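You operate a simulated robot arm through the tools that you are given. There is no shell and no other tool. Be economical: measure what you need, move in short steps, check, and stop when the job is done.

You run a simulated two-armed robot. Do the job below in one go: nothing can be reset, and whatever is moved stays where it is left.

## Task
Fetch the orange cloth and set it on the shelf of the small table. Open the warmer drawer, fetch the red plate from the top of the corner table and set it in the inside of the warmer drawer, then shut the drawer. Fetch the marked cup from the top of the wide steel table and set it on the upper shelf of the wide steel table. Take the steel bowl on the top of the wide steel table and put it away on the top of the short rack. Put the tart plate from the middle shelf of the store table on the lower shelf of the trolley. The order is free. Set down upright: marked cup.
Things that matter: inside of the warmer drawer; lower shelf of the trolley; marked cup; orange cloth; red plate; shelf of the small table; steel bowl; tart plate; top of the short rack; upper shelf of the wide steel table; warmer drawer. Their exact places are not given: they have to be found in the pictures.

It is judged by the outcome, as a careful person would: the job done as asked, and still so three seconds after it is handed in. It fails if anything else is knocked over, pushed out of place, dropped, spilled or broken. Flat cloth is picked up by pressing the open fingertips on it (5 to 10 N) and closing them slowly along it; thin cloth reads only 2 to 8 mm in the jaws.

## Robot
Two 6-joint arms with two-finger parallel grippers on one trunk, on a base that drives. Base frame: it is fixed to the floor where the robot stands at the start and does not move with it; the origin is under the middle of the robot, x ahead of it, y to its left, z up. Units: mm, rad, N and s.
The left shoulder is at the start at [-106, 177, 631], the right one opposite. With the tool pointing down near the work surface each hand reaches from about 400 to 640 mm from the robot's upright axis, wherever it stands, measured 20 degrees to its own side. Places, roughly: inside of the warmer drawer [500, -1500, 600]; lower shelf of the trolley [-3700, -2500, 400]; marked cup [-500, -3250, 750]; orange cloth (7x10x5 cm) [500, 200, 300]; red plate (13x12x3 cm) [600, -2600, 800]; shelf of the small table [-1300, 2200, 300]; steel bowl (14x14x7 cm) [-1300, -3300, 800]; tart plate (12x12x3 cm) [-2800, -3300, 500]; top of the short rack [-3800, 900, 1100]; upper shelf of the wide steel table [-800, -3200, 500]; warmer drawer [500, -1500, 600]. Payload 1.57 kg a hand.
The tool frame of a hand sits at the grasp point between the pads (the TCP): z along the fingers, y along the line on which they close. The tips reach 30 mm beyond it. Largest opening 80 mm; finger width 17, thickness 12; the body of the gripper, 40 by 82 mm, starts 80 mm behind the TCP.
Orientation is told as [roll, pitch, yaw] about the base's x, y, z axes, in that order, counted from this pose: with the fingers straight down and closing along the base's y, the tool's x points along the base's -x, its y along +y and its z along -z.

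## Interface
- The arms move only by the tool move_arm. It takes "left_commands", "right_commands" or both (then of equal length, played together; a hand with none holds still); each is a list of rows, each a list of 3 entries, a list of its own where there are three numbers: the shift along the tool's x, y, z in mm, then the turn, a rotation vector about the tool's x, y, z in rad, then the finger opening in mm, from 0 to 80. In form: [[[dx, dy, dz], [ax, ay, az], fingers], ...]. A call has 1 to 10 rows; each row is the pose to reach, as a shift and turn from the pose commanded when the call began, along the tool's axes at that moment. Rows are played at 5 a second. More than 50 mm and 0.15 rad between two rows, or a gripper value outside its range, and nothing of the call is played. A pose out of reach is approached as far as the arm can. The call stops where the force on the tool passes 40 N (or 10 N more than at its start, if that is more) or the arm is blocked; 0.2 s more then pass. Each finger travels about 72 mm/s and halts on what it meets, pressing with about 20 N; the grip force reading is that of the motor and also rises with nothing between the fingers. The clock runs only during rows and for 0.2 s after the last one: add rows that repeat a pose to give the fingers time. It gives the time, the measured TCP pose, the force on the tool (base axes), the opening and the grip force at its end, in the units of the frame above (readings bear some noise), with the torque about the TCP (base axes, N m) and any sound that the robot's microphone picked up, and new pictures: "show" is both (left out), scene, wrist or none (wrist: the cameras of the hands that moved).
- Cameras (640 x 400 px; columns grow to the right, rows downward): "scene" is now at [30.2, 8.7, 1331.8]; the picture's right is [0.15, -0.99, 0.00], its down [-0.92, -0.14, -0.36] and it looks along [0.36, 0.06, -0.93] (base axes); focal length 280 px, centre (320, 200). "left" rides on the left gripper at [72, 7, -122] in its tool frame; the picture's right is [-0.09, 1.00, 0.00], its down [-0.84, -0.08, -0.54] and it looks along [-0.54, -0.05, 0.84] (tool axes); focal length 238 px, centre (320, 200). "right" rides on the right gripper at [72, -7, -122] in its tool frame; the picture's right is [0.09, 1.00, 0.00], its down [-0.84, 0.08, -0.54] and it looks along [-0.54, 0.05, 0.84] (tool axes); focal length 238 px, centre (320, 200).
- move_column(by): slides the trunk up (or, below 0, down) by that many mm; the arms and the scene camera ride with it, the base frame stays. It gives what a move gives, with no picture.
- steer(legs): drives the robot by 1 to 6 legs, each [ahead, left, turn to the left] in mm, mm and rad, along the robot's own axes; the way and the turn of a leg run together, so that a leg with both is an arc; at most 1500 mm and 3.142 rad a leg. The arms and the cameras ride along, it lands a little off, and it stops where it bumps. It gives what a move gives, and a new picture of the scene camera.
- pan_tilt(pan, tilt): turns the head with the scene camera to pan (to the left, within 2.496 rad either way) and tilt (down, from -0.506 to 1.204), counted from straight ahead of the robot. It gives what a move gives, and a new picture of the scene camera.
- pixel_to_xyz(camera, pixels): for up to 12 pixels [column, row] of the newest picture of that camera ("zoom" is the newest enlarged one), the place [x, y, z] in the base frame of the surface seen there, good to about 3 mm, but the place of the scene camera against the robot may be out by one fixed shift of up to 18 mm in any direction. It takes no simulated time.
- inspect(camera, box): a new picture of the part [left, top, right, bottom] of that camera's present view, enlarged. It takes no simulated time.
- finish_job(): hands the job in; it is judged then, once.

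Work in short steps. Measure before you move; look again where a grasp or a placing could have gone wrong, and mend it. You have 124 turns and 260 pictures in all, those below and enlarged ones among them. Open the grippers and draw the arms clear of the work before you hand the job in, unless the task says otherwise; then end with one line.

The tools are called after "Request:" by a JSON object that holds its "method" and its "body". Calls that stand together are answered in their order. move_arm: Moves the arms, as the interface text tells. Its arguments: {"type":"object","properties":{"left_commands":{"type":"array","items":{"type":"array"}},"right_commands":{"type":"array","items":{"type":"array"}},"show":{"type":"string","enum":["both","scene","wrist","none"]}},"required":[]} The other tools are called the same way: move_column (by) slides the trunk up or down; steer (legs) drives the base; pan_tilt (pan, tilt) turns the head that bears the scene camera; pixel_to_xyz (camera, pixels) gives the place of the surface under pixels of a picture; inspect (camera, box) takes an enlarged picture of a part of a camera's view; finish_job () hands the job in.

At the start:

```text
t: 0.0
left_tcp_pos: [288.3, 297.5, 516.6]
left_orientation: [0.0, -0.001, -0.001]
left_contact_force: [-0.6, 0.2, 0.5]
left_wrist_torque: [0.0, 0.03, -0.01]
left_finger_gap: 79.8
left_finger_force: 0.0
right_tcp_pos: [286.0, -21.0, 496.7]
right_orientation: [0.0, 0.0, 0.001]
right_contact_force: [-0.3, 0.3, 0.0]
right_wrist_torque: [0.0, 0.0, 0.0]
right_finger_gap: 80.2
right_finger_force: 0.0
trunk travel left (down, up): [-75.0, 253.0]
robot x, y, heading: [1.4, 0.8, -0.001]
head pan, tilt: [0.154, 1.201]
```

scene: 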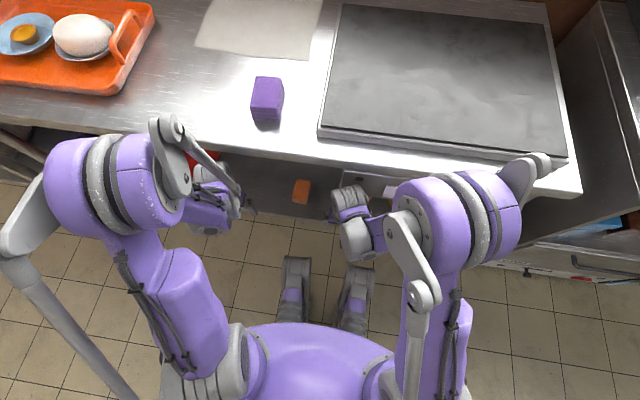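
right: 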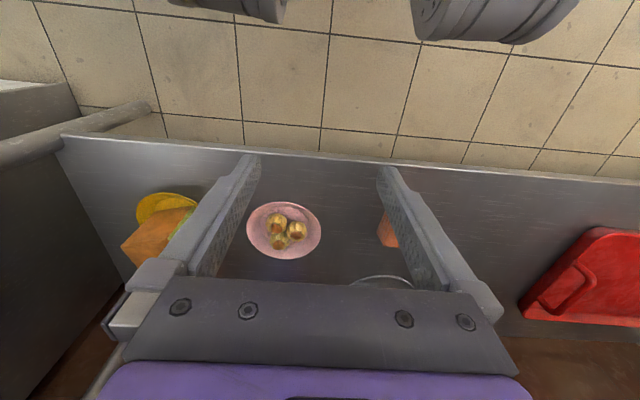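
left: 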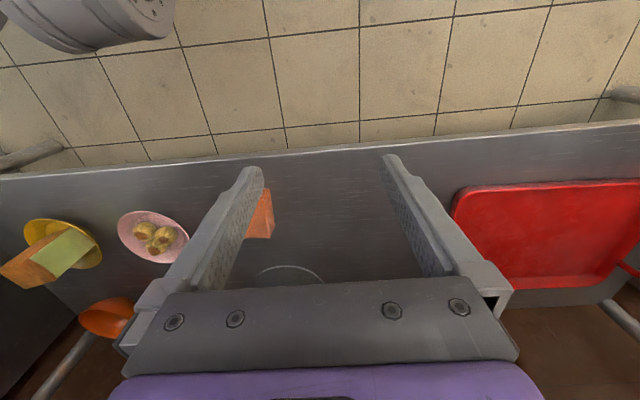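

The orange cloth seems to be at scene (301,191), on an under-counter shelf in front of me. I'll measure it and the counter edge around it.

Request:
{"method": "pixel_to_xyz", "body": {"camera": "scene", "pixels": [[301, 191], [293, 200], [309, 182], [310, 203], [300, 165], [290, 210], [330, 170], [270, 150], [281, 96]]}}

Request:
{"method": "pixel_to_xyz", "body": {"camera": "left", "pixels": [[260, 220], [150, 235], [290, 275], [480, 210], [330, 160], [110, 315], [50, 245]]}}

Request:
{"method": "inspect", "body": {"camera": "left", "box": [0, 130, 320, 330]}}

Request:
{"method": "pan_tilt", "body": {"pan": 0, "tilt": 0.6}}

```text
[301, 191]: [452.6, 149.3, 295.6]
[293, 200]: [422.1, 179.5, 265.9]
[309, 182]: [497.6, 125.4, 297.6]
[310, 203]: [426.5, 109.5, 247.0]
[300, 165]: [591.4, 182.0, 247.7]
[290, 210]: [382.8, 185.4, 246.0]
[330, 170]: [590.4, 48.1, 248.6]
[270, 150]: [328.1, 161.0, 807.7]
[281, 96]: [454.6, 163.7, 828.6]
```

```text
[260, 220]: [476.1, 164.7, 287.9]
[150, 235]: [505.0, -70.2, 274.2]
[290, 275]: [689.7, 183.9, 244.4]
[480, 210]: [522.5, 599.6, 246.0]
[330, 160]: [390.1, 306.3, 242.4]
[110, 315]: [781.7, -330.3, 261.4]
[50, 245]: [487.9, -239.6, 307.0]
```

```text
2.00 times, centred on (160, 230) of left
```

zoom: 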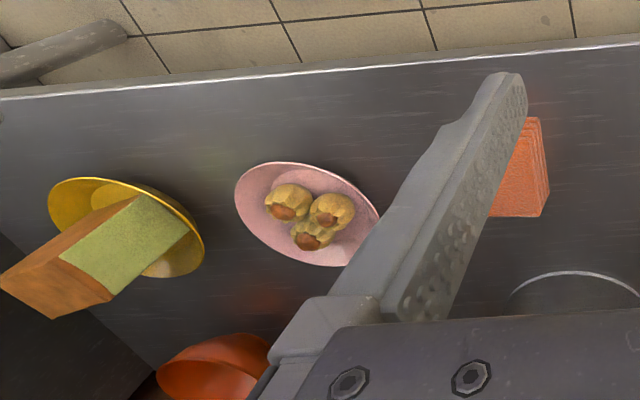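

```text
t: 1.0
left_tcp_pos: [288.6, 295.8, 517.8]
left_orientation: [0.0, 0.0, 0.0]
left_contact_force: [0.6, 0.1, -0.4]
left_wrist_torque: [0.01, -0.01, -0.01]
left_finger_gap: 80.0
left_finger_force: 0.1
right_tcp_pos: [286.6, -19.5, 495.0]
right_orientation: [0.0, -0.001, 0.001]
right_contact_force: [0.6, -0.1, 0.2]
right_wrist_torque: [-0.01, -0.04, 0.03]
right_finger_gap: 80.2
right_finger_force: 0.1
trunk travel left (down, up): [-75.0, 253.0]
robot x, y, heading: [2.2, 0.0, -0.002]
head pan, tilt: [0.0, 0.6]
```

scene: 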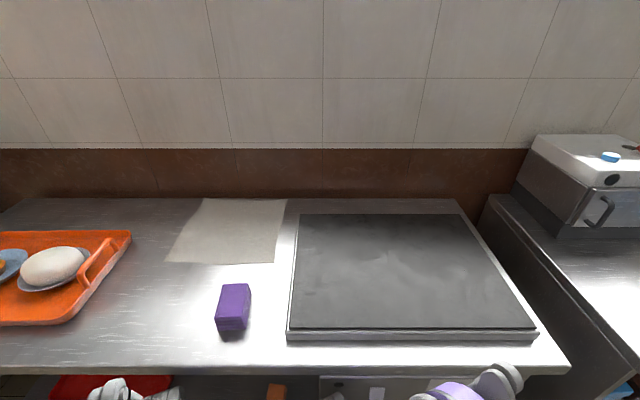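

The cloth is a folded block at about [458,150] on a shelf at z≈246 under the counter (top z≈808). Next I survey the room for obstacles.

Request:
{"method": "pan_tilt", "body": {"pan": 2.4, "tilt": 0.35}}

Request:
{"method": "pan_tilt", "body": {"pan": 1.2, "tilt": 0.35}}

Request:
{"method": "pan_tilt", "body": {"pan": -1.0, "tilt": 0.35}}

Request:
{"method": "pan_tilt", "body": {"pan": -2.3, "tilt": 0.35}}

```text
t: 3.2
left_tcp_pos: [288.4, 297.0, 517.6]
left_orientation: [0.0, -0.001, -0.002]
left_contact_force: [-0.1, 0.0, 0.5]
left_wrist_torque: [0.02, -0.01, 0.02]
left_finger_gap: 79.8
left_finger_force: 0.0
right_tcp_pos: [286.7, -21.8, 496.1]
right_orientation: [0.001, 0.0, 0.001]
right_contact_force: [0.2, -0.2, 0.5]
right_wrist_torque: [0.01, 0.02, -0.02]
right_finger_gap: 80.1
right_finger_force: 0.1
trunk travel left (down, up): [-75.0, 253.0]
robot x, y, heading: [2.2, 4.0, -0.004]
head pan, tilt: [2.4, 0.351]
```

scene: 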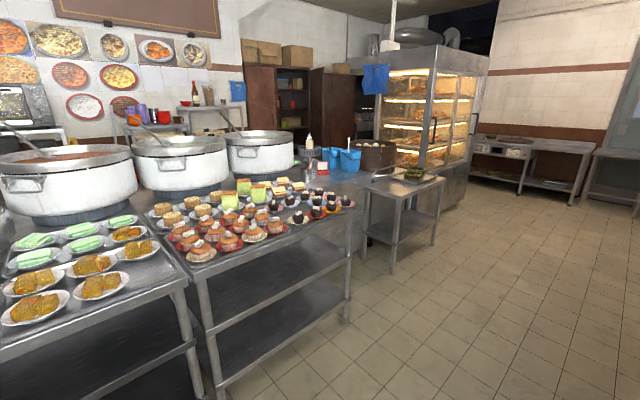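

```text
t: 4.6
left_tcp_pos: [287.6, 296.7, 517.1]
left_orientation: [0.0, 0.0, 0.001]
left_contact_force: [0.1, -0.9, 0.4]
left_wrist_torque: [0.03, 0.0, 0.02]
left_finger_gap: 80.2
left_finger_force: 0.2
right_tcp_pos: [286.5, -18.9, 495.7]
right_orientation: [0.001, 0.0, 0.0]
right_contact_force: [0.0, -0.6, 0.3]
right_wrist_torque: [0.02, -0.02, 0.0]
right_finger_gap: 79.9
right_finger_force: 0.0
trunk travel left (down, up): [-75.0, 253.0]
robot x, y, heading: [-1.2, -3.4, -0.001]
head pan, tilt: [1.201, 0.351]
```

scene: 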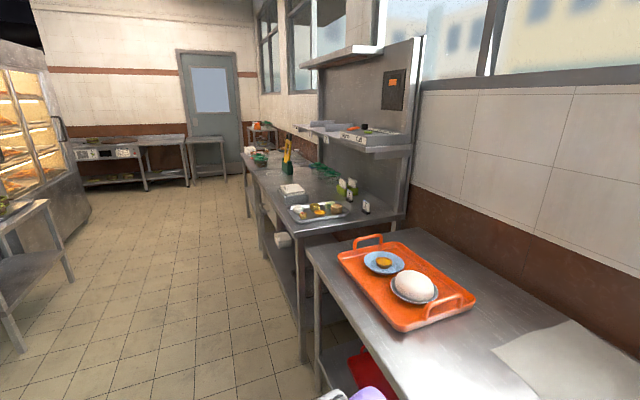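

```text
t: 6.7
left_tcp_pos: [288.8, 297.1, 516.7]
left_orientation: [0.0, 0.0, 0.001]
left_contact_force: [0.1, 0.1, -0.1]
left_wrist_torque: [0.0, 0.0, 0.02]
left_finger_gap: 80.1
left_finger_force: 0.1
right_tcp_pos: [285.4, -19.7, 495.3]
right_orientation: [0.0, 0.0, -0.001]
right_contact_force: [-0.1, 0.1, 0.3]
right_wrist_torque: [0.02, 0.01, -0.01]
right_finger_gap: 80.0
right_finger_force: 0.1
trunk travel left (down, up): [-75.0, 253.0]
robot x, y, heading: [3.8, 2.3, -0.003]
head pan, tilt: [-1.0, 0.351]
```

scene: 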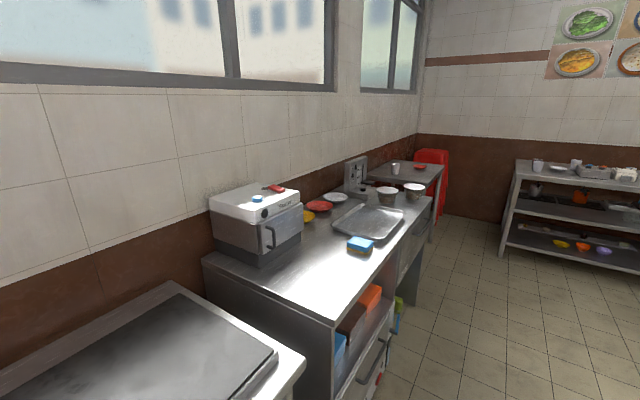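

```text
t: 8.1
left_tcp_pos: [289.2, 296.9, 517.1]
left_orientation: [-0.001, -0.001, 0.0]
left_contact_force: [0.3, -0.2, 0.2]
left_wrist_torque: [-0.01, 0.04, 0.01]
left_finger_gap: 79.7
left_finger_force: 0.1
right_tcp_pos: [285.6, -19.6, 496.3]
right_orientation: [0.0, 0.0, 0.0]
right_contact_force: [-0.4, 0.2, 0.7]
right_wrist_torque: [0.03, -0.05, 0.0]
right_finger_gap: 79.9
right_finger_force: 0.0
trunk travel left (down, up): [-75.0, 253.0]
robot x, y, heading: [1.3, 0.8, -0.003]
head pan, tilt: [-2.3, 0.351]
```

scene: 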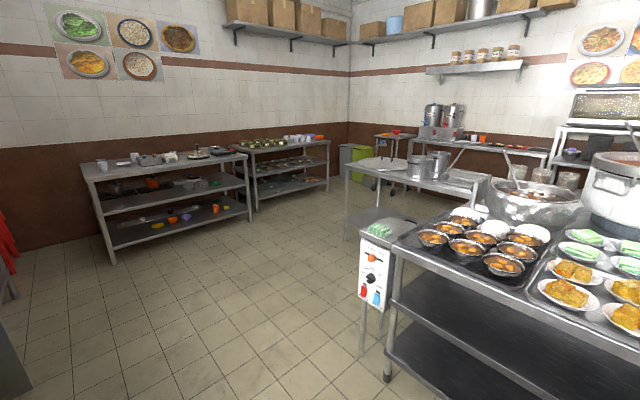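

Room layout understood: aisle at x≈-300..300, and the small table sits behind left. For the cloth, I'll tilt the left hand 45° forward and bring it in front of the cloth to view it.

Request:
{"method": "move_arm", "body": {"left_commands": [[[0, -25, 16], [0, -0.13, 0], 80], [[0, -50, 32], [0, -0.26, 0], 80], [[0, -75, 48], [0, -0.39, 0], 80], [[0, -100, 64], [0, -0.52, 0], 80], [[0, -125, 80], [0, -0.65, 0], 80], [[0, -147, 97], [0, -0.785, 0], 80]], "show": "wrist"}}

Request:
{"method": "pan_tilt", "body": {"pan": 0.15, "tilt": 1.2}}

```text
t: 9.5
left_tcp_pos: [411.4, 141.9, 550.2]
left_orientation: [0.0, -0.784, 0.0]
left_contact_force: [0.6, 1.3, 0.5]
left_wrist_torque: [0.0, 0.0, 0.02]
left_finger_gap: 79.9
left_finger_force: 0.0
left hand out of reach, approached as far as the arm can: row 2, 3, 4, 5, 6
right_tcp_pos: [285.4, -20.5, 495.1]
right_orientation: [-0.001, 0.0, -0.001]
right_contact_force: [-0.2, -0.2, -0.4]
right_wrist_torque: [0.04, 0.03, -0.01]
right_finger_gap: 80.2
right_finger_force: 0.0
trunk travel left (down, up): [-75.0, 253.0]
robot x, y, heading: [3.5, -0.5, 0.002]
head pan, tilt: [-2.3, 0.351]
```

left: 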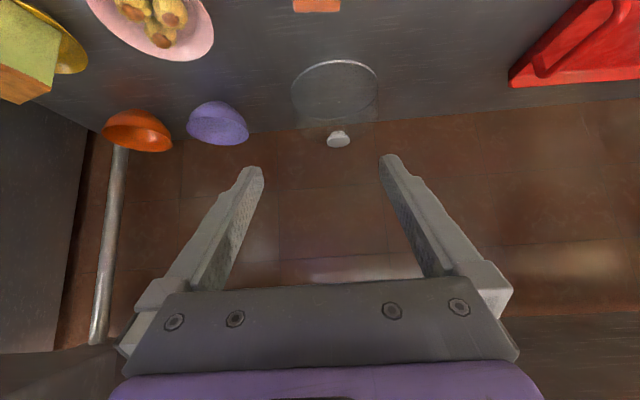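

```text
t: 11.8
left_tcp_pos: [411.5, 142.8, 550.3]
left_orientation: [0.001, -0.779, -0.002]
left_contact_force: [-0.8, -0.9, -0.2]
left_wrist_torque: [-0.01, -0.04, -0.01]
left_finger_gap: 79.9
left_finger_force: 0.1
right_tcp_pos: [285.3, -20.2, 495.8]
right_orientation: [0.001, 0.0, 0.001]
right_contact_force: [0.3, 0.2, -0.7]
right_wrist_torque: [0.01, -0.04, 0.03]
right_finger_gap: 79.9
right_finger_force: 0.1
trunk travel left (down, up): [-75.0, 253.0]
robot x, y, heading: [-2.3, 0.9, -0.002]
head pan, tilt: [0.15, 1.201]
```

scene: 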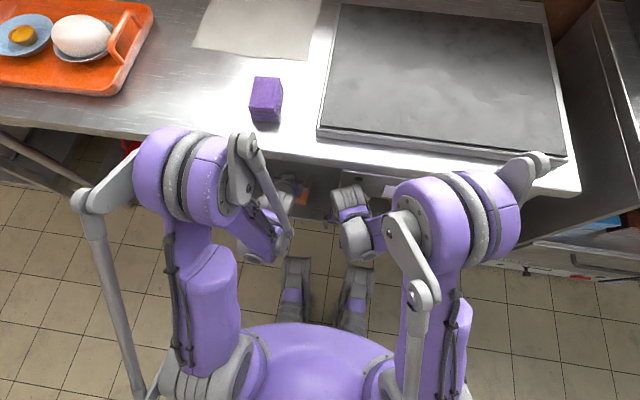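

The pose is clamped because it's too close in. I'll back the base off 150 mm and lower the trunk, so the arm can stretch forward and down.

Request:
{"method": "steer", "body": {"legs": [[-150, 0, 0]]}}

Request:
{"method": "move_column", "body": {"by": -75}}

Request:
{"method": "move_arm", "body": {"left_commands": [[[30, 0, 30], [0, 0, 0], 80], [[60, 0, 60], [0, 0, 0], 80], [[85, 0, 85], [0, 0, 0], 80]], "show": "both"}}

```text
t: 13.1
left_tcp_pos: [261.2, 143.0, 549.6]
left_orientation: [0.001, -0.782, -0.002]
left_contact_force: [0.4, -0.8, 0.6]
left_wrist_torque: [-0.03, -0.03, 0.03]
left_finger_gap: 80.1
left_finger_force: 0.0
right_tcp_pos: [137.5, -21.2, 495.4]
right_orientation: [-0.001, -0.001, -0.003]
right_contact_force: [-0.4, -0.4, -0.1]
right_wrist_torque: [-0.01, -0.01, -0.02]
right_finger_gap: 80.2
right_finger_force: 0.1
trunk travel left (down, up): [-75.0, 253.0]
robot x, y, heading: [-148.8, 1.1, -0.001]
head pan, tilt: [0.15, 1.201]
```

scene: 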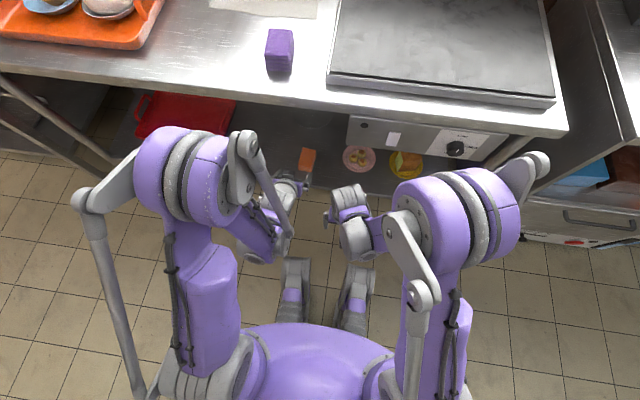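

```text
t: 14.3
left_tcp_pos: [264.3, 141.7, 481.5]
left_orientation: [0.001, -0.78, -0.001]
left_contact_force: [0.1, 0.2, -0.5]
left_wrist_torque: [-0.01, -0.02, -0.02]
left_finger_gap: 79.8
left_finger_force: 0.0
right_tcp_pos: [136.3, -20.9, 421.2]
right_orientation: [0.001, 0.0, -0.003]
right_contact_force: [0.5, -0.3, 0.1]
right_wrist_torque: [-0.01, 0.0, -0.05]
right_finger_gap: 80.0
right_finger_force: 0.1
trunk travel left (down, up): [0.0, 328.0]
robot x, y, heading: [-150.5, 1.3, -0.002]
head pan, tilt: [0.15, 1.201]
```

```text
t: 15.1
left_tcp_pos: [332.0, 135.5, 402.1]
left_orientation: [0.001, -0.779, -0.003]
left_contact_force: [0.1, 0.7, -0.4]
left_wrist_torque: [0.0, -0.01, 0.03]
left_finger_gap: 80.1
left_finger_force: 0.0
left hand out of reach, approached as far as the arm can: row 1, 2, 3
right_tcp_pos: [136.4, -21.2, 419.6]
right_orientation: [0.0, 0.0, 0.001]
right_contact_force: [0.3, 0.2, 0.3]
right_wrist_torque: [0.03, 0.01, -0.01]
right_finger_gap: 80.0
right_finger_force: 0.0
trunk travel left (down, up): [0.0, 328.0]
robot x, y, heading: [-149.1, -4.5, -0.0]
head pan, tilt: [0.15, 1.201]
```

scene: 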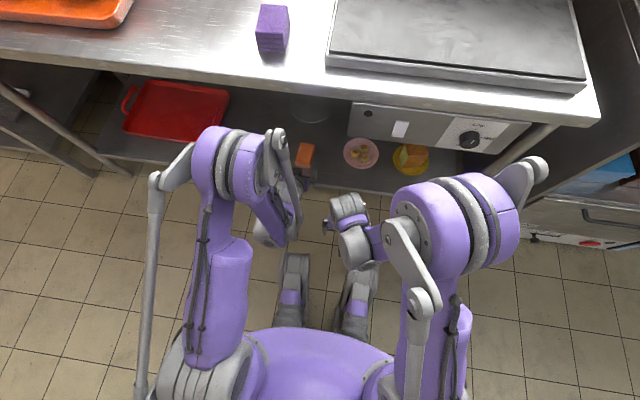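
left: 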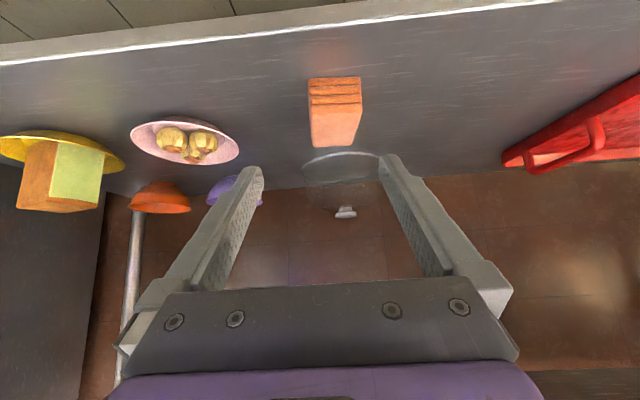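

The cloth shows clearly in the left view: front layered face (308–360, 78–103), top face (310–360, 105–147). There is a glass bowl behind it. Measuring both.

Request:
{"method": "pixel_to_xyz", "body": {"camera": "left", "pixels": [[311, 106], [360, 104], [313, 145], [352, 145], [309, 82], [359, 80], [335, 125], [340, 185], [345, 212], [330, 155], [300, 60]]}}

Request:
{"method": "inspect", "body": {"camera": "left", "box": [240, 40, 440, 240]}}

```text
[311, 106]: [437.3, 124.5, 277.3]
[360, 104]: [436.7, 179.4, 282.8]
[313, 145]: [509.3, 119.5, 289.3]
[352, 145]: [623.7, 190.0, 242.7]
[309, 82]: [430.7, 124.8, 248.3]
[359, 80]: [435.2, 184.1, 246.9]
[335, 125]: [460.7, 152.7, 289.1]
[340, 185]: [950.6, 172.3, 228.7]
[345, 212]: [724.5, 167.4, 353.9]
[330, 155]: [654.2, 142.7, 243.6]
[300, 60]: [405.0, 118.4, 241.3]
```

```text
2.00 times, centred on (340, 140) of left
```

zoom: 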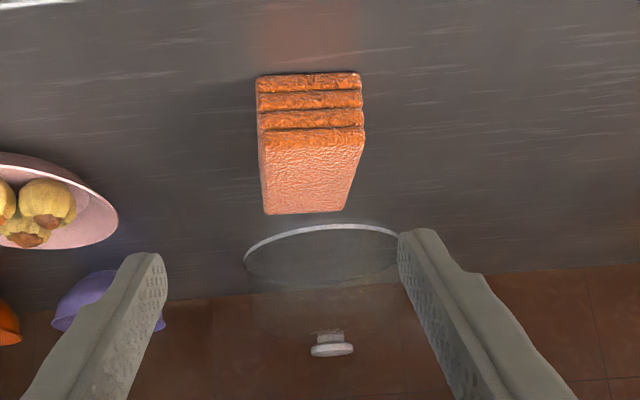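

Cloth front edge at x≈433, y 125–184, top z≈289. I'll move to a pre-grasp 90 mm back along the finger axis, at about [405,152,341].

Request:
{"method": "move_arm", "body": {"left_commands": [[[-4, 8, 48], [0, 0, 0], 80], [[-8, 16, 95], [0, 0, 0], 80], [[-8, 16, 95], [0, 0, 0], 80]], "show": "wrist"}}

```text
t: 15.9
left_tcp_pos: [403.3, 151.9, 341.3]
left_orientation: [0.001, -0.779, -0.001]
left_contact_force: [-0.1, 0.0, 0.9]
left_wrist_torque: [0.0, 0.02, 0.01]
left_finger_gap: 80.2
left_finger_force: 0.1
right_tcp_pos: [137.2, -21.0, 420.1]
right_orientation: [0.0, 0.0, -0.002]
right_contact_force: [0.5, -0.5, -1.1]
right_wrist_torque: [0.0, 0.0, 0.01]
right_finger_gap: 80.1
right_finger_force: 0.1
trunk travel left (down, up): [0.0, 328.0]
robot x, y, heading: [-150.7, 2.9, -0.001]
head pan, tilt: [0.15, 1.201]
```

left: 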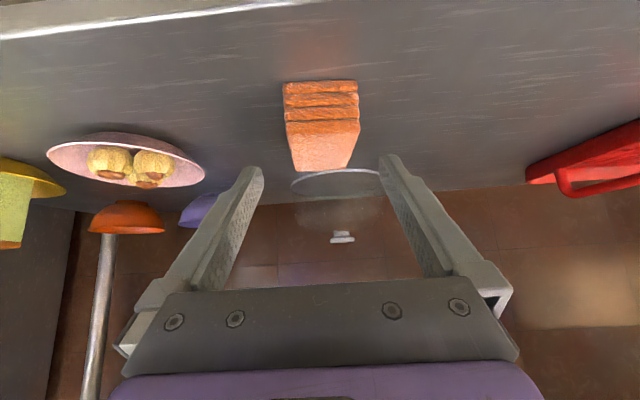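

Aligned (cloth centred at column ~322 between the tips). Advance 88 mm along the fingers, then close.

Request:
{"method": "move_arm", "body": {"left_commands": [[[0, 0, 40], [0, 0, 0], 80], [[0, 0, 70], [0, 0, 0], 80], [[0, 0, 88], [0, 0, 0], 80], [[0, 0, 88], [0, 0, 0], 60], [[0, 0, 88], [0, 0, 0], 40], [[0, 0, 88], [0, 0, 0], 30], [[0, 0, 88], [0, 0, 0], 30]], "show": "wrist"}}

```text
t: 17.5
left_tcp_pos: [464.2, 152.6, 278.6]
left_orientation: [0.001, -0.781, -0.003]
left_contact_force: [0.9, -0.3, -0.4]
left_wrist_torque: [0.01, -0.06, 0.02]
left_finger_gap: 62.1
left_finger_force: 20.0
right_tcp_pos: [136.2, -20.5, 421.9]
right_orientation: [0.001, 0.001, -0.002]
right_contact_force: [-0.3, 0.3, -0.6]
right_wrist_torque: [0.01, -0.03, 0.04]
right_finger_gap: 80.1
right_finger_force: 0.0
trunk travel left (down, up): [0.0, 328.0]
robot x, y, heading: [-147.3, -0.1, 0.0]
head pan, tilt: [0.15, 1.201]
```

left: 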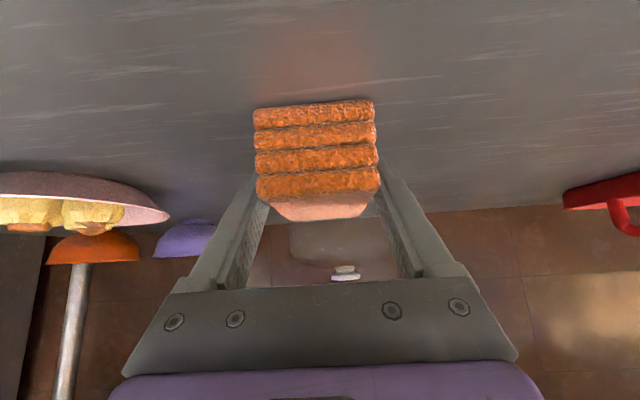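

Gripped at 62 mm, 20 N. Lift 70 mm straight up.

Request:
{"method": "move_arm", "body": {"left_commands": [[[-14, 0, -14], [0, 0, 0], 30], [[-32, 0, -32], [0, 0, 0], 30], [[-50, 0, -50], [0, 0, 0], 30], [[-50, 0, -50], [0, 0, 0], 30]], "show": "wrist"}}

Request:
{"method": "steer", "body": {"legs": [[-400, 0, 0]]}}

Request:
{"method": "pan_tilt", "body": {"pan": 2.1, "tilt": 0.4}}

```text
t: 18.5
left_tcp_pos: [463.4, 150.7, 349.4]
left_orientation: [-0.001, -0.78, -0.001]
left_contact_force: [0.5, -0.8, -0.7]
left_wrist_torque: [0.01, -0.03, 0.0]
left_finger_gap: 61.6
left_finger_force: 20.1
right_tcp_pos: [136.4, -20.8, 421.1]
right_orientation: [-0.001, -0.001, -0.002]
right_contact_force: [0.2, -1.2, -0.5]
right_wrist_torque: [-0.01, -0.02, -0.04]
right_finger_gap: 79.8
right_finger_force: 0.1
trunk travel left (down, up): [0.0, 328.0]
robot x, y, heading: [-150.0, 3.0, -0.005]
head pan, tilt: [0.15, 1.201]
```

left: 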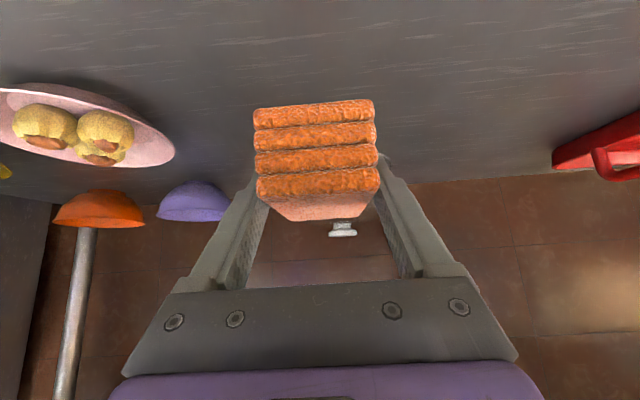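

```text
t: 20.9
left_tcp_pos: [70.4, 150.3, 350.7]
left_orientation: [0.001, -0.779, -0.003]
left_contact_force: [0.0, -0.4, -0.9]
left_wrist_torque: [-0.02, 0.03, -0.01]
left_finger_gap: 61.8
left_finger_force: 19.8
right_tcp_pos: [-256.7, -20.6, 420.4]
right_orientation: [0.0, -0.001, -0.001]
right_contact_force: [0.2, -0.1, -0.1]
right_wrist_torque: [0.0, 0.01, -0.04]
right_finger_gap: 79.8
right_finger_force: 0.1
trunk travel left (down, up): [0.0, 328.0]
robot x, y, heading: [-545.2, -0.8, -0.004]
head pan, tilt: [0.15, 1.201]
```

scene: 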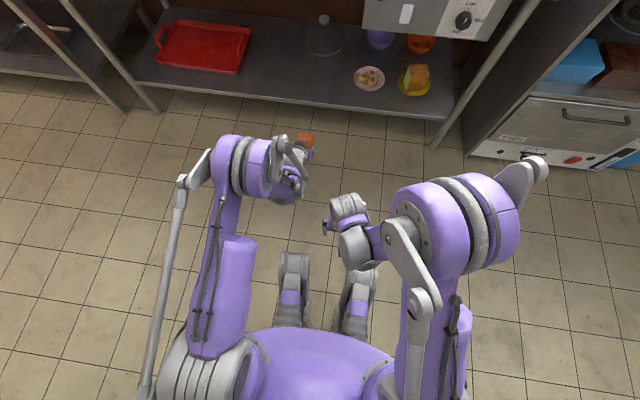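

```text
t: 22.8
left_tcp_pos: [71.1, 151.2, 349.7]
left_orientation: [0.0, -0.78, -0.001]
left_contact_force: [-0.1, 0.1, -0.2]
left_wrist_torque: [0.0, 0.02, -0.02]
left_finger_gap: 61.5
left_finger_force: 19.7
right_tcp_pos: [-257.4, -20.6, 420.7]
right_orientation: [-0.001, -0.001, -0.001]
right_contact_force: [-0.1, -0.2, 0.8]
right_wrist_torque: [-0.02, 0.02, -0.01]
right_finger_gap: 80.0
right_finger_force: 0.0
trunk travel left (down, up): [0.0, 328.0]
robot x, y, heading: [-541.3, 1.3, 0.001]
head pan, tilt: [2.1, 0.4]
```

scene: 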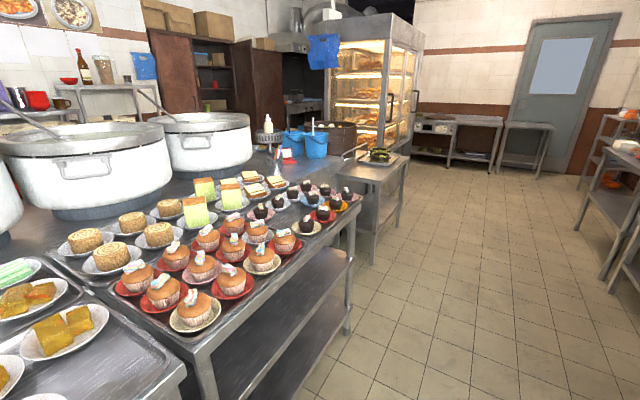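

Cloth held. Measuring the small table (368–408, 160–265), its shelf, and the island's near edge.

Request:
{"method": "pixel_to_xyz", "body": {"camera": "scene", "pixels": [[372, 182], [408, 157], [340, 178], [383, 205], [372, 262], [403, 215], [362, 195], [350, 215], [322, 235], [200, 350], [270, 275], [338, 220]]}}

Request:
{"method": "inspect", "body": {"camera": "scene", "box": [300, 120, 460, 280]}}

```text
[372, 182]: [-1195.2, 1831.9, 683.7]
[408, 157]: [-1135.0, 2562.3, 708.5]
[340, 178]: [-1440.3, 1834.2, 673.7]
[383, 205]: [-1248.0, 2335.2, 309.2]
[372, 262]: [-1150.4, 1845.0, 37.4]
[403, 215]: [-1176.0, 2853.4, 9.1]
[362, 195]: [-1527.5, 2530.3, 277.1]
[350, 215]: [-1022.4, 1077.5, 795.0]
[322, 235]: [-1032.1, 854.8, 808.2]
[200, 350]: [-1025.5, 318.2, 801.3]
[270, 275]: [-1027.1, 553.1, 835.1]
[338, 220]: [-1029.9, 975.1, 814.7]
```

```text
2.50 times, centred on (380, 200) of scene
```

zoom: 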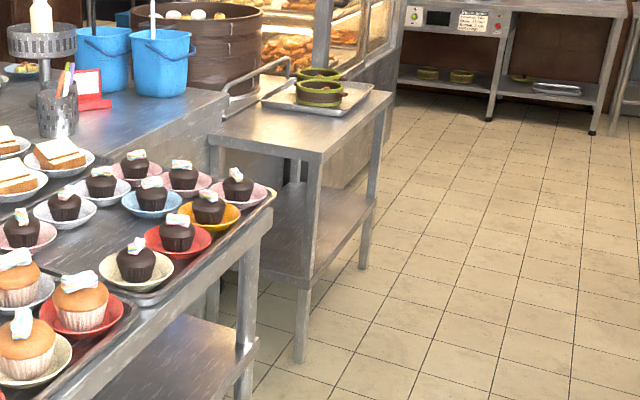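

Small table: front edge x≈-1150, y 1830–2560, shelf z≈300. Before driving I check the aisle's other side.

Request:
{"method": "pan_tilt", "body": {"pan": 1.2, "tilt": 0.4}}

Request:
{"method": "pixel_to_xyz", "body": {"camera": "scene", "pixels": [[300, 235], [285, 215], [270, 190], [260, 170], [310, 300], [300, 200], [330, 220], [400, 300]]}}

```text
t: 24.0
left_tcp_pos: [70.5, 152.0, 348.7]
left_orientation: [0.001, -0.78, -0.001]
left_contact_force: [-0.4, -0.3, -0.6]
left_wrist_torque: [0.02, 0.0, 0.04]
left_finger_gap: 61.6
left_finger_force: 20.3
right_tcp_pos: [-257.7, -19.2, 419.7]
right_orientation: [0.0, 0.001, -0.002]
right_contact_force: [0.9, -0.2, 0.0]
right_wrist_torque: [-0.02, -0.03, 0.02]
right_finger_gap: 80.2
right_finger_force: 0.0
trunk travel left (down, up): [0.0, 328.0]
robot x, y, heading: [-544.1, 1.1, -0.002]
head pan, tilt: [1.201, 0.4]
```

scene: 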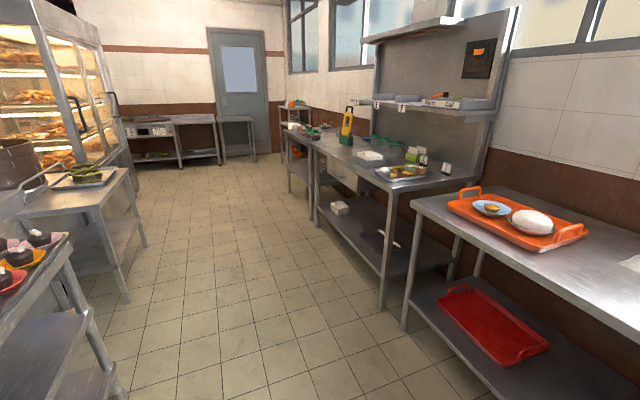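

```text
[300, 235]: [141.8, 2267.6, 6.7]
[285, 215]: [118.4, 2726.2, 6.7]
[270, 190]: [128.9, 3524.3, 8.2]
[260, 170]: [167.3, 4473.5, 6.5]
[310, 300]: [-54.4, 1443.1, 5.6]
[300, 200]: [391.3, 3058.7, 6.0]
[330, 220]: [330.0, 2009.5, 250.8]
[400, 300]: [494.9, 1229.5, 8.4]
```

The aisle is clear from about x=-1000 to 250. I drive to (-420, 2350) and turn to face the small table.

Request:
{"method": "steer", "body": {"legs": [[120, 0, 0], [0, 1175, 0], [0, 1175, 0], [0, 0, 3.141]]}}

Request:
{"method": "pan_tilt", "body": {"pan": 0.3, "tilt": 0.7}}

```text
t: 52.9
left_tcp_pos: [-1029.6, 2192.4, 349.8]
left_orientation: [0.0, -0.781, -3.139]
left_contact_force: [-0.1, -0.4, -0.1]
left_wrist_torque: [0.02, 0.03, -0.05]
left_finger_gap: 61.5
left_finger_force: 20.0
right_tcp_pos: [-702.9, 2365.7, 421.5]
right_orientation: [0.001, -0.001, -3.137]
right_contact_force: [0.4, -0.1, 0.3]
right_wrist_torque: [-0.01, 0.01, 0.01]
right_finger_gap: 80.1
right_finger_force: 0.0
trunk travel left (down, up): [0.0, 328.0]
robot x, y, heading: [-417.1, 2347.2, -3.14]
head pan, tilt: [1.201, 0.4]
```

scene: 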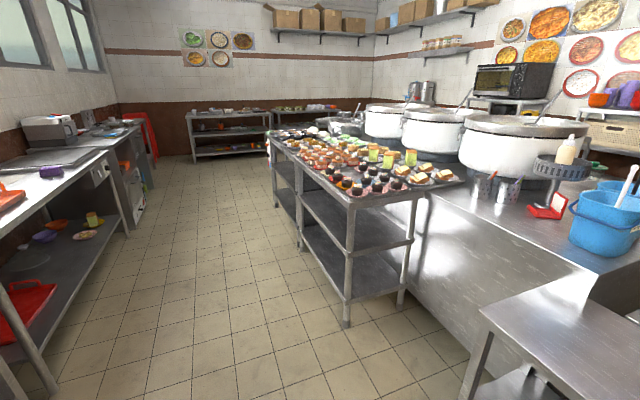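

```text
t: 54.1
left_tcp_pos: [-1028.9, 2192.0, 349.8]
left_orientation: [0.0, -0.781, -3.139]
left_contact_force: [0.9, 0.5, -0.3]
left_wrist_torque: [-0.01, 0.01, 0.04]
left_finger_gap: 61.5
left_finger_force: 19.9
right_tcp_pos: [-701.2, 2367.4, 419.6]
right_orientation: [-0.001, 0.001, -3.139]
right_contact_force: [-0.2, -0.5, 0.0]
right_wrist_torque: [0.0, 0.01, 0.0]
right_finger_gap: 80.1
right_finger_force: 0.1
trunk travel left (down, up): [0.0, 328.0]
robot x, y, heading: [-416.2, 2349.9, -3.134]
head pan, tilt: [0.3, 0.7]
```

scene: 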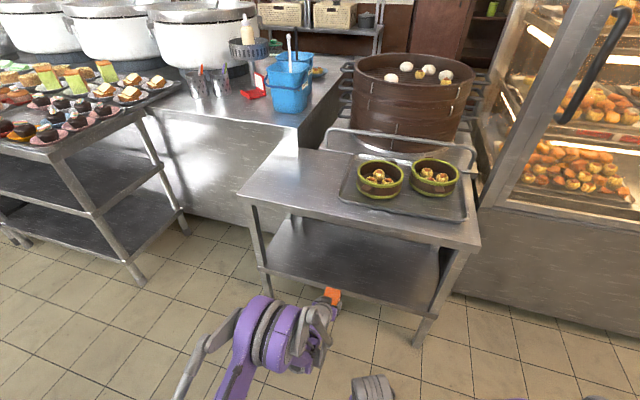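

Shelf visible around (345,260). Measuring shelf height, edges and the cloth in view.

Request:
{"method": "pixel_to_xyz", "body": {"camera": "scene", "pixels": [[345, 255], [345, 280], [290, 250], [400, 280], [345, 292], [430, 312], [266, 268], [350, 228], [241, 195], [476, 247], [333, 294], [415, 340]]}}

```text
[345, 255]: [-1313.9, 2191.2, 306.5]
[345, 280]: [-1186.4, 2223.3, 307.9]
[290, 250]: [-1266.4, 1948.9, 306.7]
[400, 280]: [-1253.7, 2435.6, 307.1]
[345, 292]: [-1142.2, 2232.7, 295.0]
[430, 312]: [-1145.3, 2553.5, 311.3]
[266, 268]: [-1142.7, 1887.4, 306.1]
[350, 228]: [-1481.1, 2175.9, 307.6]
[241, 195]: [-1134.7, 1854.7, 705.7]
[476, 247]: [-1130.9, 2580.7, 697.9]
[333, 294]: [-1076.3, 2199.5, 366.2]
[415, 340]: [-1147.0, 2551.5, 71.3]
```

Shelf z≈306, front edge x≈-1143. I raise the trunk 40 mm for clearance, then drive in 230 mm.

Request:
{"method": "move_column", "body": {"by": 40}}

Request:
{"method": "steer", "body": {"legs": [[235, 0, 0]]}}

Request:
{"method": "move_arm", "body": {"left_commands": [[[0, 0, 0], [0, 0, 0], 30]], "show": "wrist"}}

```text
t: 55.0
left_tcp_pos: [-1030.1, 2192.4, 388.8]
left_orientation: [-0.001, -0.779, -3.137]
left_contact_force: [-0.6, -0.6, -1.7]
left_wrist_torque: [0.0, -0.02, 0.0]
left_finger_gap: 61.6
left_finger_force: 19.8
right_tcp_pos: [-702.2, 2366.8, 460.9]
right_orientation: [0.001, -0.001, -3.139]
right_contact_force: [0.6, -1.1, 0.5]
right_wrist_torque: [0.04, 0.01, -0.01]
right_finger_gap: 79.9
right_finger_force: 0.0
trunk travel left (down, up): [-40.0, 288.0]
robot x, y, heading: [-414.2, 2343.3, -3.133]
head pan, tilt: [0.3, 0.7]
```

```text
t: 56.7
left_tcp_pos: [-1259.9, 2198.6, 389.3]
left_orientation: [0.001, -0.78, 3.136]
left_contact_force: [-0.8, -0.3, -0.7]
left_wrist_torque: [0.02, -0.02, -0.02]
left_finger_gap: 61.5
left_finger_force: 19.9
right_tcp_pos: [-932.0, 2369.4, 460.5]
right_orientation: [-0.001, 0.002, 3.137]
right_contact_force: [-0.7, -0.4, -0.1]
right_wrist_torque: [0.05, -0.03, 0.01]
right_finger_gap: 80.0
right_finger_force: 0.0
trunk travel left (down, up): [-40.0, 288.0]
robot x, y, heading: [-644.7, 2346.9, 3.137]
head pan, tilt: [0.3, 0.7]
```

scene: 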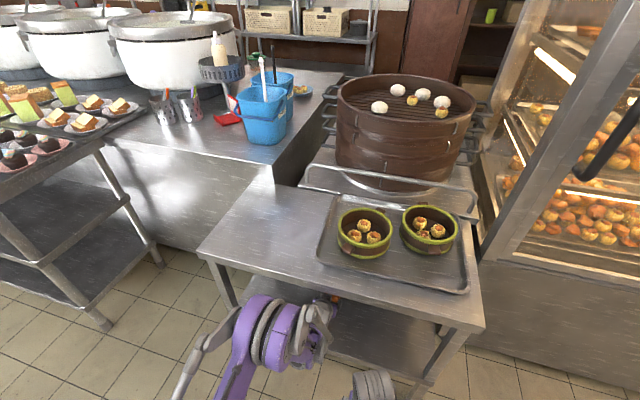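

```text
t: 57.1
left_tcp_pos: [-1260.1, 2196.8, 390.2]
left_orientation: [-0.001, -0.781, 3.136]
left_contact_force: [0.3, 0.8, -1.3]
left_wrist_torque: [-0.01, 0.0, -0.01]
left_finger_gap: 61.4
left_finger_force: 20.1
right_tcp_pos: [-932.5, 2369.5, 460.5]
right_orientation: [0.0, 0.0, 3.137]
right_contact_force: [0.4, -0.1, 0.3]
right_wrist_torque: [0.03, 0.0, -0.02]
right_finger_gap: 80.1
right_finger_force: 0.1
trunk travel left (down, up): [-40.0, 288.0]
robot x, y, heading: [-645.9, 2346.4, 3.137]
head pan, tilt: [0.3, 0.7]
```

left: 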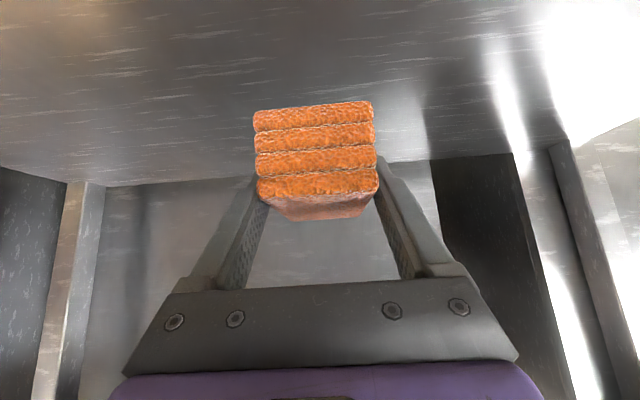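

The hand is over the shelf. I check the shelf height from the wrist camera.

Request:
{"method": "pixel_to_xyz", "body": {"camera": "left", "pixels": [[180, 120], [310, 60], [310, 85], [450, 120], [312, 230]]}}

```text
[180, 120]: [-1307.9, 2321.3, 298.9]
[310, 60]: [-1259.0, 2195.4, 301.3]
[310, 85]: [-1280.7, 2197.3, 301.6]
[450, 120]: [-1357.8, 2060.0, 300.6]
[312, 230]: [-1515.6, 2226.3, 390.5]
```

Shelf at z≈301; cloth bottom is ~32 below the TCP, so I lower to TCP z≈335.

Request:
{"method": "move_arm", "body": {"left_commands": [[[13, 0, 13], [0, 0, 0], 30], [[26, 0, 26], [0, 0, 0], 30], [[36, 0, 36], [0, 0, 0], 30], [[38, 0, 38], [0, 0, 0], 30], [[38, 0, 38], [0, 0, 0], 30]], "show": "none"}}

```text
t: 58.3
left_tcp_pos: [-1261.3, 2197.9, 338.3]
left_orientation: [0.0, -0.786, 3.137]
left_contact_force: [-1.1, -1.2, 28.0]
left_wrist_torque: [0.08, -0.04, 0.01]
left_finger_gap: 61.7
left_finger_force: 20.3
right_tcp_pos: [-931.9, 2368.6, 460.5]
right_orientation: [0.0, 0.0, 3.137]
right_contact_force: [0.0, 0.3, 1.2]
right_wrist_torque: [-0.01, 0.0, 0.02]
right_finger_gap: 80.1
right_finger_force: 0.1
trunk travel left (down, up): [-40.0, 288.0]
robot x, y, heading: [-647.1, 2346.1, 3.135]
head pan, tilt: [0.3, 0.7]
```

Contact (28 N) at z=338. Ease up a little, release, and withdraw along the fingers.

Request:
{"method": "move_arm", "body": {"left_commands": [[[-2, 0, -2], [0, 0, 0], 62], [[-2, 0, -2], [0, 0, 0], 70], [[-2, 0, -2], [0, 0, 0], 80], [[-2, 0, -2], [0, 0, 0], 80], [[-2, 0, -32], [0, 0, 0], 80], [[-2, 0, -72], [0, 0, 0], 80], [[-2, 0, -110], [0, 0, 0], 80]], "show": "wrist"}}

```text
t: 59.9
left_tcp_pos: [-1182.3, 2197.2, 414.8]
left_orientation: [0.001, -0.778, 3.136]
left_contact_force: [-0.7, -0.3, 0.4]
left_wrist_torque: [0.0, 0.03, 0.0]
left_finger_gap: 79.7
left_finger_force: 0.0
right_tcp_pos: [-931.9, 2368.3, 459.2]
right_orientation: [0.001, 0.0, 3.136]
right_contact_force: [-0.1, -0.5, 0.3]
right_wrist_torque: [0.01, -0.02, -0.01]
right_finger_gap: 80.1
right_finger_force: 0.1
trunk travel left (down, up): [-40.0, 288.0]
robot x, y, heading: [-647.1, 2343.4, 3.131]
head pan, tilt: [0.3, 0.7]
```

left: 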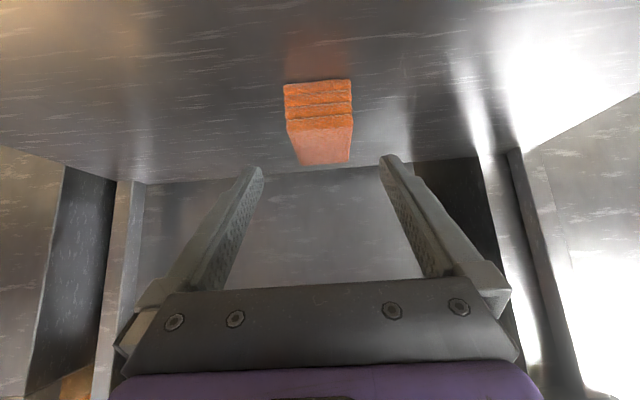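

Cloth sits neatly on the shelf. I back out, turn around and drive along the aisle toward the warmer, stopping partway to look.

Request:
{"method": "steer", "body": {"legs": [[-280, 0, 0], [0, 0, 3.141], [0, -1500, 0], [0, -1350, 0]]}}

Request:
{"method": "pan_tilt", "body": {"pan": -0.9, "tilt": 0.6}}

```text
t: 93.6
left_tcp_pos: [89.7, -368.4, 415.5]
left_orientation: [-0.001, -0.779, -0.036]
left_contact_force: [-0.9, -0.1, -0.7]
left_wrist_torque: [0.03, 0.01, -0.03]
left_finger_gap: 80.1
left_finger_force: 0.0
right_tcp_pos: [-165.8, -531.8, 460.5]
right_orientation: [0.0, 0.001, -0.035]
right_contact_force: [0.2, 0.1, -0.2]
right_wrist_torque: [-0.04, -0.04, 0.02]
right_finger_gap: 80.3
right_finger_force: 0.1
trunk travel left (down, up): [-40.0, 288.0]
robot x, y, heading: [-452.5, -503.9, -0.033]
head pan, tilt: [0.3, 0.7]
```

scene: 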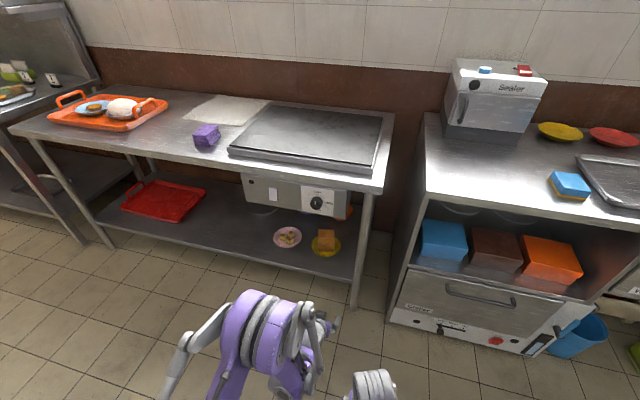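

```text
t: 95.0
left_tcp_pos: [90.3, -368.1, 415.8]
left_orientation: [0.001, -0.781, -0.035]
left_contact_force: [0.0, -0.3, -0.7]
left_wrist_torque: [0.0, -0.01, 0.01]
left_finger_gap: 80.3
left_finger_force: 0.0
right_tcp_pos: [-165.3, -532.5, 461.4]
right_orientation: [0.001, 0.0, -0.035]
right_contact_force: [0.1, -0.5, 0.4]
right_wrist_torque: [0.0, 0.01, -0.01]
right_finger_gap: 79.7
right_finger_force: 0.0
trunk travel left (down, up): [-40.0, 288.0]
robot x, y, heading: [-450.5, -502.3, -0.03]
head pan, tilt: [-0.901, 0.6]
```

scene: 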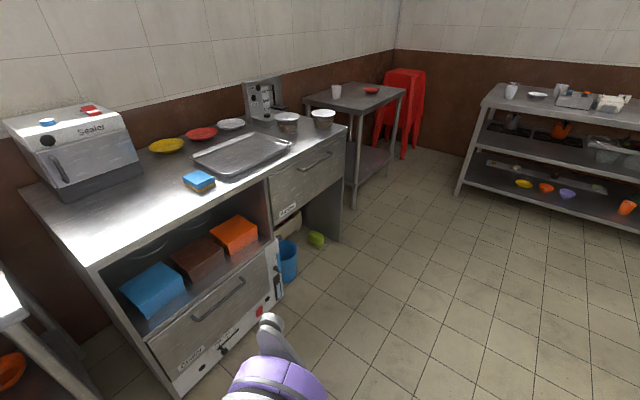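

Two drawer fronts: one at (307,185) higher and farther, one at (215,320) lower. Measure and zoom to find which is the warmer.

Request:
{"method": "pixel_to_xyz", "body": {"camera": "scene", "pixels": [[305, 190], [315, 163], [280, 215], [340, 165], [215, 320], [225, 300], [150, 345], [270, 275], [350, 125], [372, 92], [400, 92], [305, 105]]}}

Request:
{"method": "inspect", "body": {"camera": "scene", "box": [140, 120, 380, 380]}}

Request:
{"method": "inspect", "body": {"camera": "scene", "box": [300, 60, 420, 140]}}

```text
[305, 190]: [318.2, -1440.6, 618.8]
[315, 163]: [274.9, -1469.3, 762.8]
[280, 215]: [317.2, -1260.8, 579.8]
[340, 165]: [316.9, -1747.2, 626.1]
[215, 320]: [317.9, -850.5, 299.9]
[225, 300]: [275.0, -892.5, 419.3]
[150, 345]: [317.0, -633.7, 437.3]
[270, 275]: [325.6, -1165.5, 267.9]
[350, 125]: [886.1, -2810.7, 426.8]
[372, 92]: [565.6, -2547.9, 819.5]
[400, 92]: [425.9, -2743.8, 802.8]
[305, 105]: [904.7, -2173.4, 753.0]
```

```text
1.54 times, centred on (260, 250) of scene
```

zoom: 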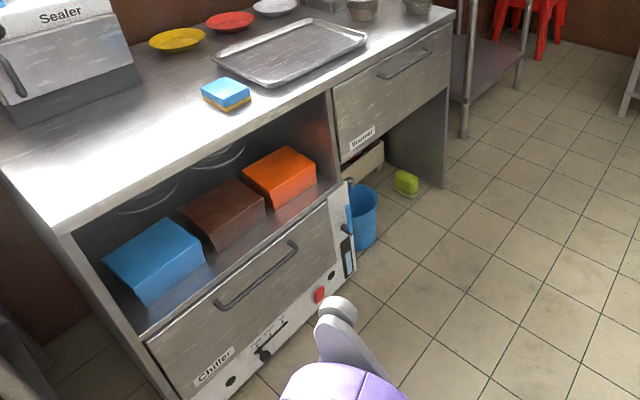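

```text
5.00 times, centred on (360, 100) of scene
```

zoom: 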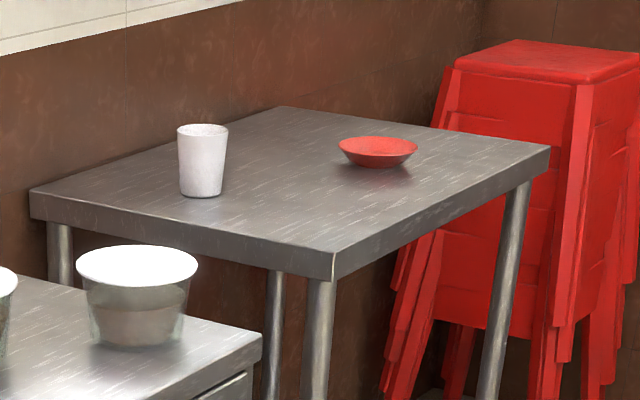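

The warmer drawer is the upper one (label "Warmer"): face x≈318, y -1260…-1750, horizontal handle bar at x≈275, z≈763. The red plate is at ≈[566,-2548,820] on the corner table, front edge x≈426. I'll fetch the plate first with the right hand, then open the drawer with the left.

Request:
{"method": "move_column", "body": {"by": 240}}

Request:
{"method": "steer", "body": {"legs": [[0, 0, 0.032], [0, -950, 0], [0, -950, 0]]}}

Request:
{"method": "pan_tilt", "body": {"pan": -0.2, "tilt": 0.6}}

```text
t: 97.5
left_tcp_pos: [94.9, -368.5, 660.4]
left_orientation: [0.0, -0.782, -0.035]
left_contact_force: [0.1, -0.5, 0.0]
left_wrist_torque: [-0.01, 0.03, 0.04]
left_finger_gap: 79.8
left_finger_force: 0.2
right_tcp_pos: [-166.5, -531.7, 700.9]
right_orientation: [0.001, 0.0, -0.034]
right_contact_force: [0.2, 0.6, 0.2]
right_wrist_torque: [0.01, -0.04, -0.03]
right_finger_gap: 80.0
right_finger_force: 0.0
trunk travel left (down, up): [-280.0, 48.0]
robot x, y, heading: [-449.6, -504.9, -0.034]
head pan, tilt: [-0.901, 0.6]
```

```text
t: 114.9
left_tcp_pos: [104.4, -2251.7, 659.7]
left_orientation: [0.003, -0.782, 0.011]
left_contact_force: [-0.6, -0.3, -0.1]
left_wrist_torque: [0.01, -0.01, -0.02]
left_finger_gap: 80.0
left_finger_force: 0.2
right_tcp_pos: [-148.7, -2426.9, 700.5]
right_orientation: [0.001, 0.0, 0.014]
right_contact_force: [-0.4, -0.4, 0.3]
right_wrist_torque: [0.03, -0.02, -0.01]
right_finger_gap: 79.8
right_finger_force: 0.1
trunk travel left (down, up): [-280.0, 48.0]
robot x, y, heading: [-434.0, -2406.6, 0.013]
head pan, tilt: [-0.901, 0.6]
```

scene: 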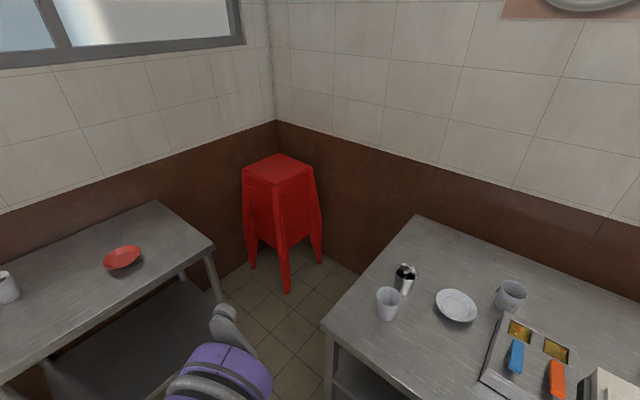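

```text
t: 116.0
left_tcp_pos: [104.6, -2252.5, 659.6]
left_orientation: [-0.002, -0.782, 0.011]
left_contact_force: [0.2, 0.3, -0.4]
left_wrist_torque: [-0.05, 0.01, 0.04]
left_finger_gap: 79.8
left_finger_force: 0.0
right_tcp_pos: [-149.3, -2426.4, 699.9]
right_orientation: [0.001, 0.001, 0.013]
right_contact_force: [0.1, 0.6, -0.6]
right_wrist_torque: [0.02, -0.01, 0.0]
right_finger_gap: 80.3
right_finger_force: 0.1
trunk travel left (down, up): [-280.0, 48.0]
robot x, y, heading: [-438.4, -2411.2, 0.013]
head pan, tilt: [-0.201, 0.6]
```

scene: 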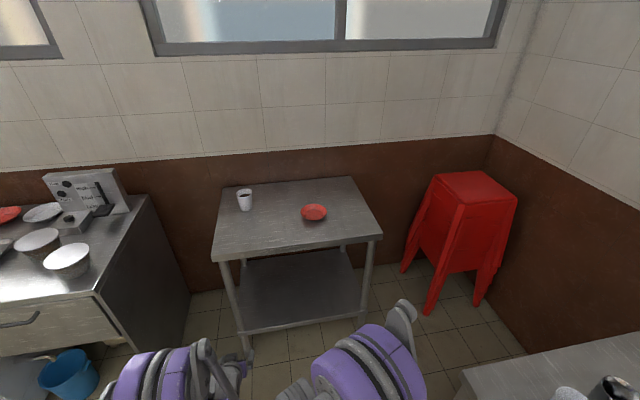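

Red plate at (314,212). Measuring it, its rim and the table edges.

Request:
{"method": "pixel_to_xyz", "body": {"camera": "scene", "pixels": [[314, 215], [302, 212], [326, 212], [314, 206], [314, 220], [212, 258], [381, 236], [300, 247], [353, 178], [245, 210], [280, 230], [460, 380]]}}

Request:
{"method": "inspect", "body": {"camera": "scene", "box": [220, 170, 380, 270]}}

```text
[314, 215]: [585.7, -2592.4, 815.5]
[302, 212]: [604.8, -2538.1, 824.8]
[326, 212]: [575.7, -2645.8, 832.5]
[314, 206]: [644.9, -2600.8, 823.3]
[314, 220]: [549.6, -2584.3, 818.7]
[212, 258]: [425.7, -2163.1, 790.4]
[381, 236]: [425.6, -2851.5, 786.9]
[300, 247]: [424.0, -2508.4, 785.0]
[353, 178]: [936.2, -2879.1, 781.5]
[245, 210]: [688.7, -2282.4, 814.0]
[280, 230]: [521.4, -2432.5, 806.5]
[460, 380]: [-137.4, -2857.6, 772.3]
```

```text
4.00 times, centred on (300, 220) of scene
```

zoom: 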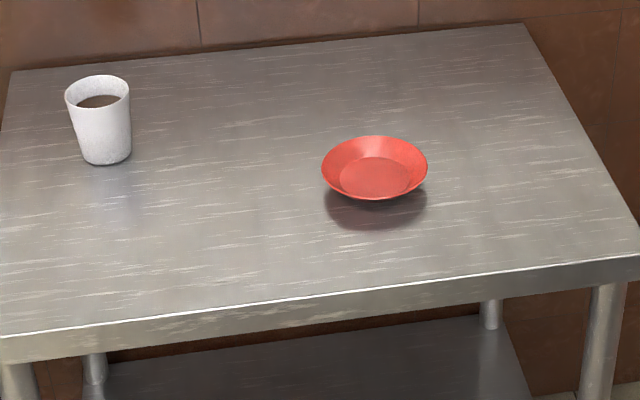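

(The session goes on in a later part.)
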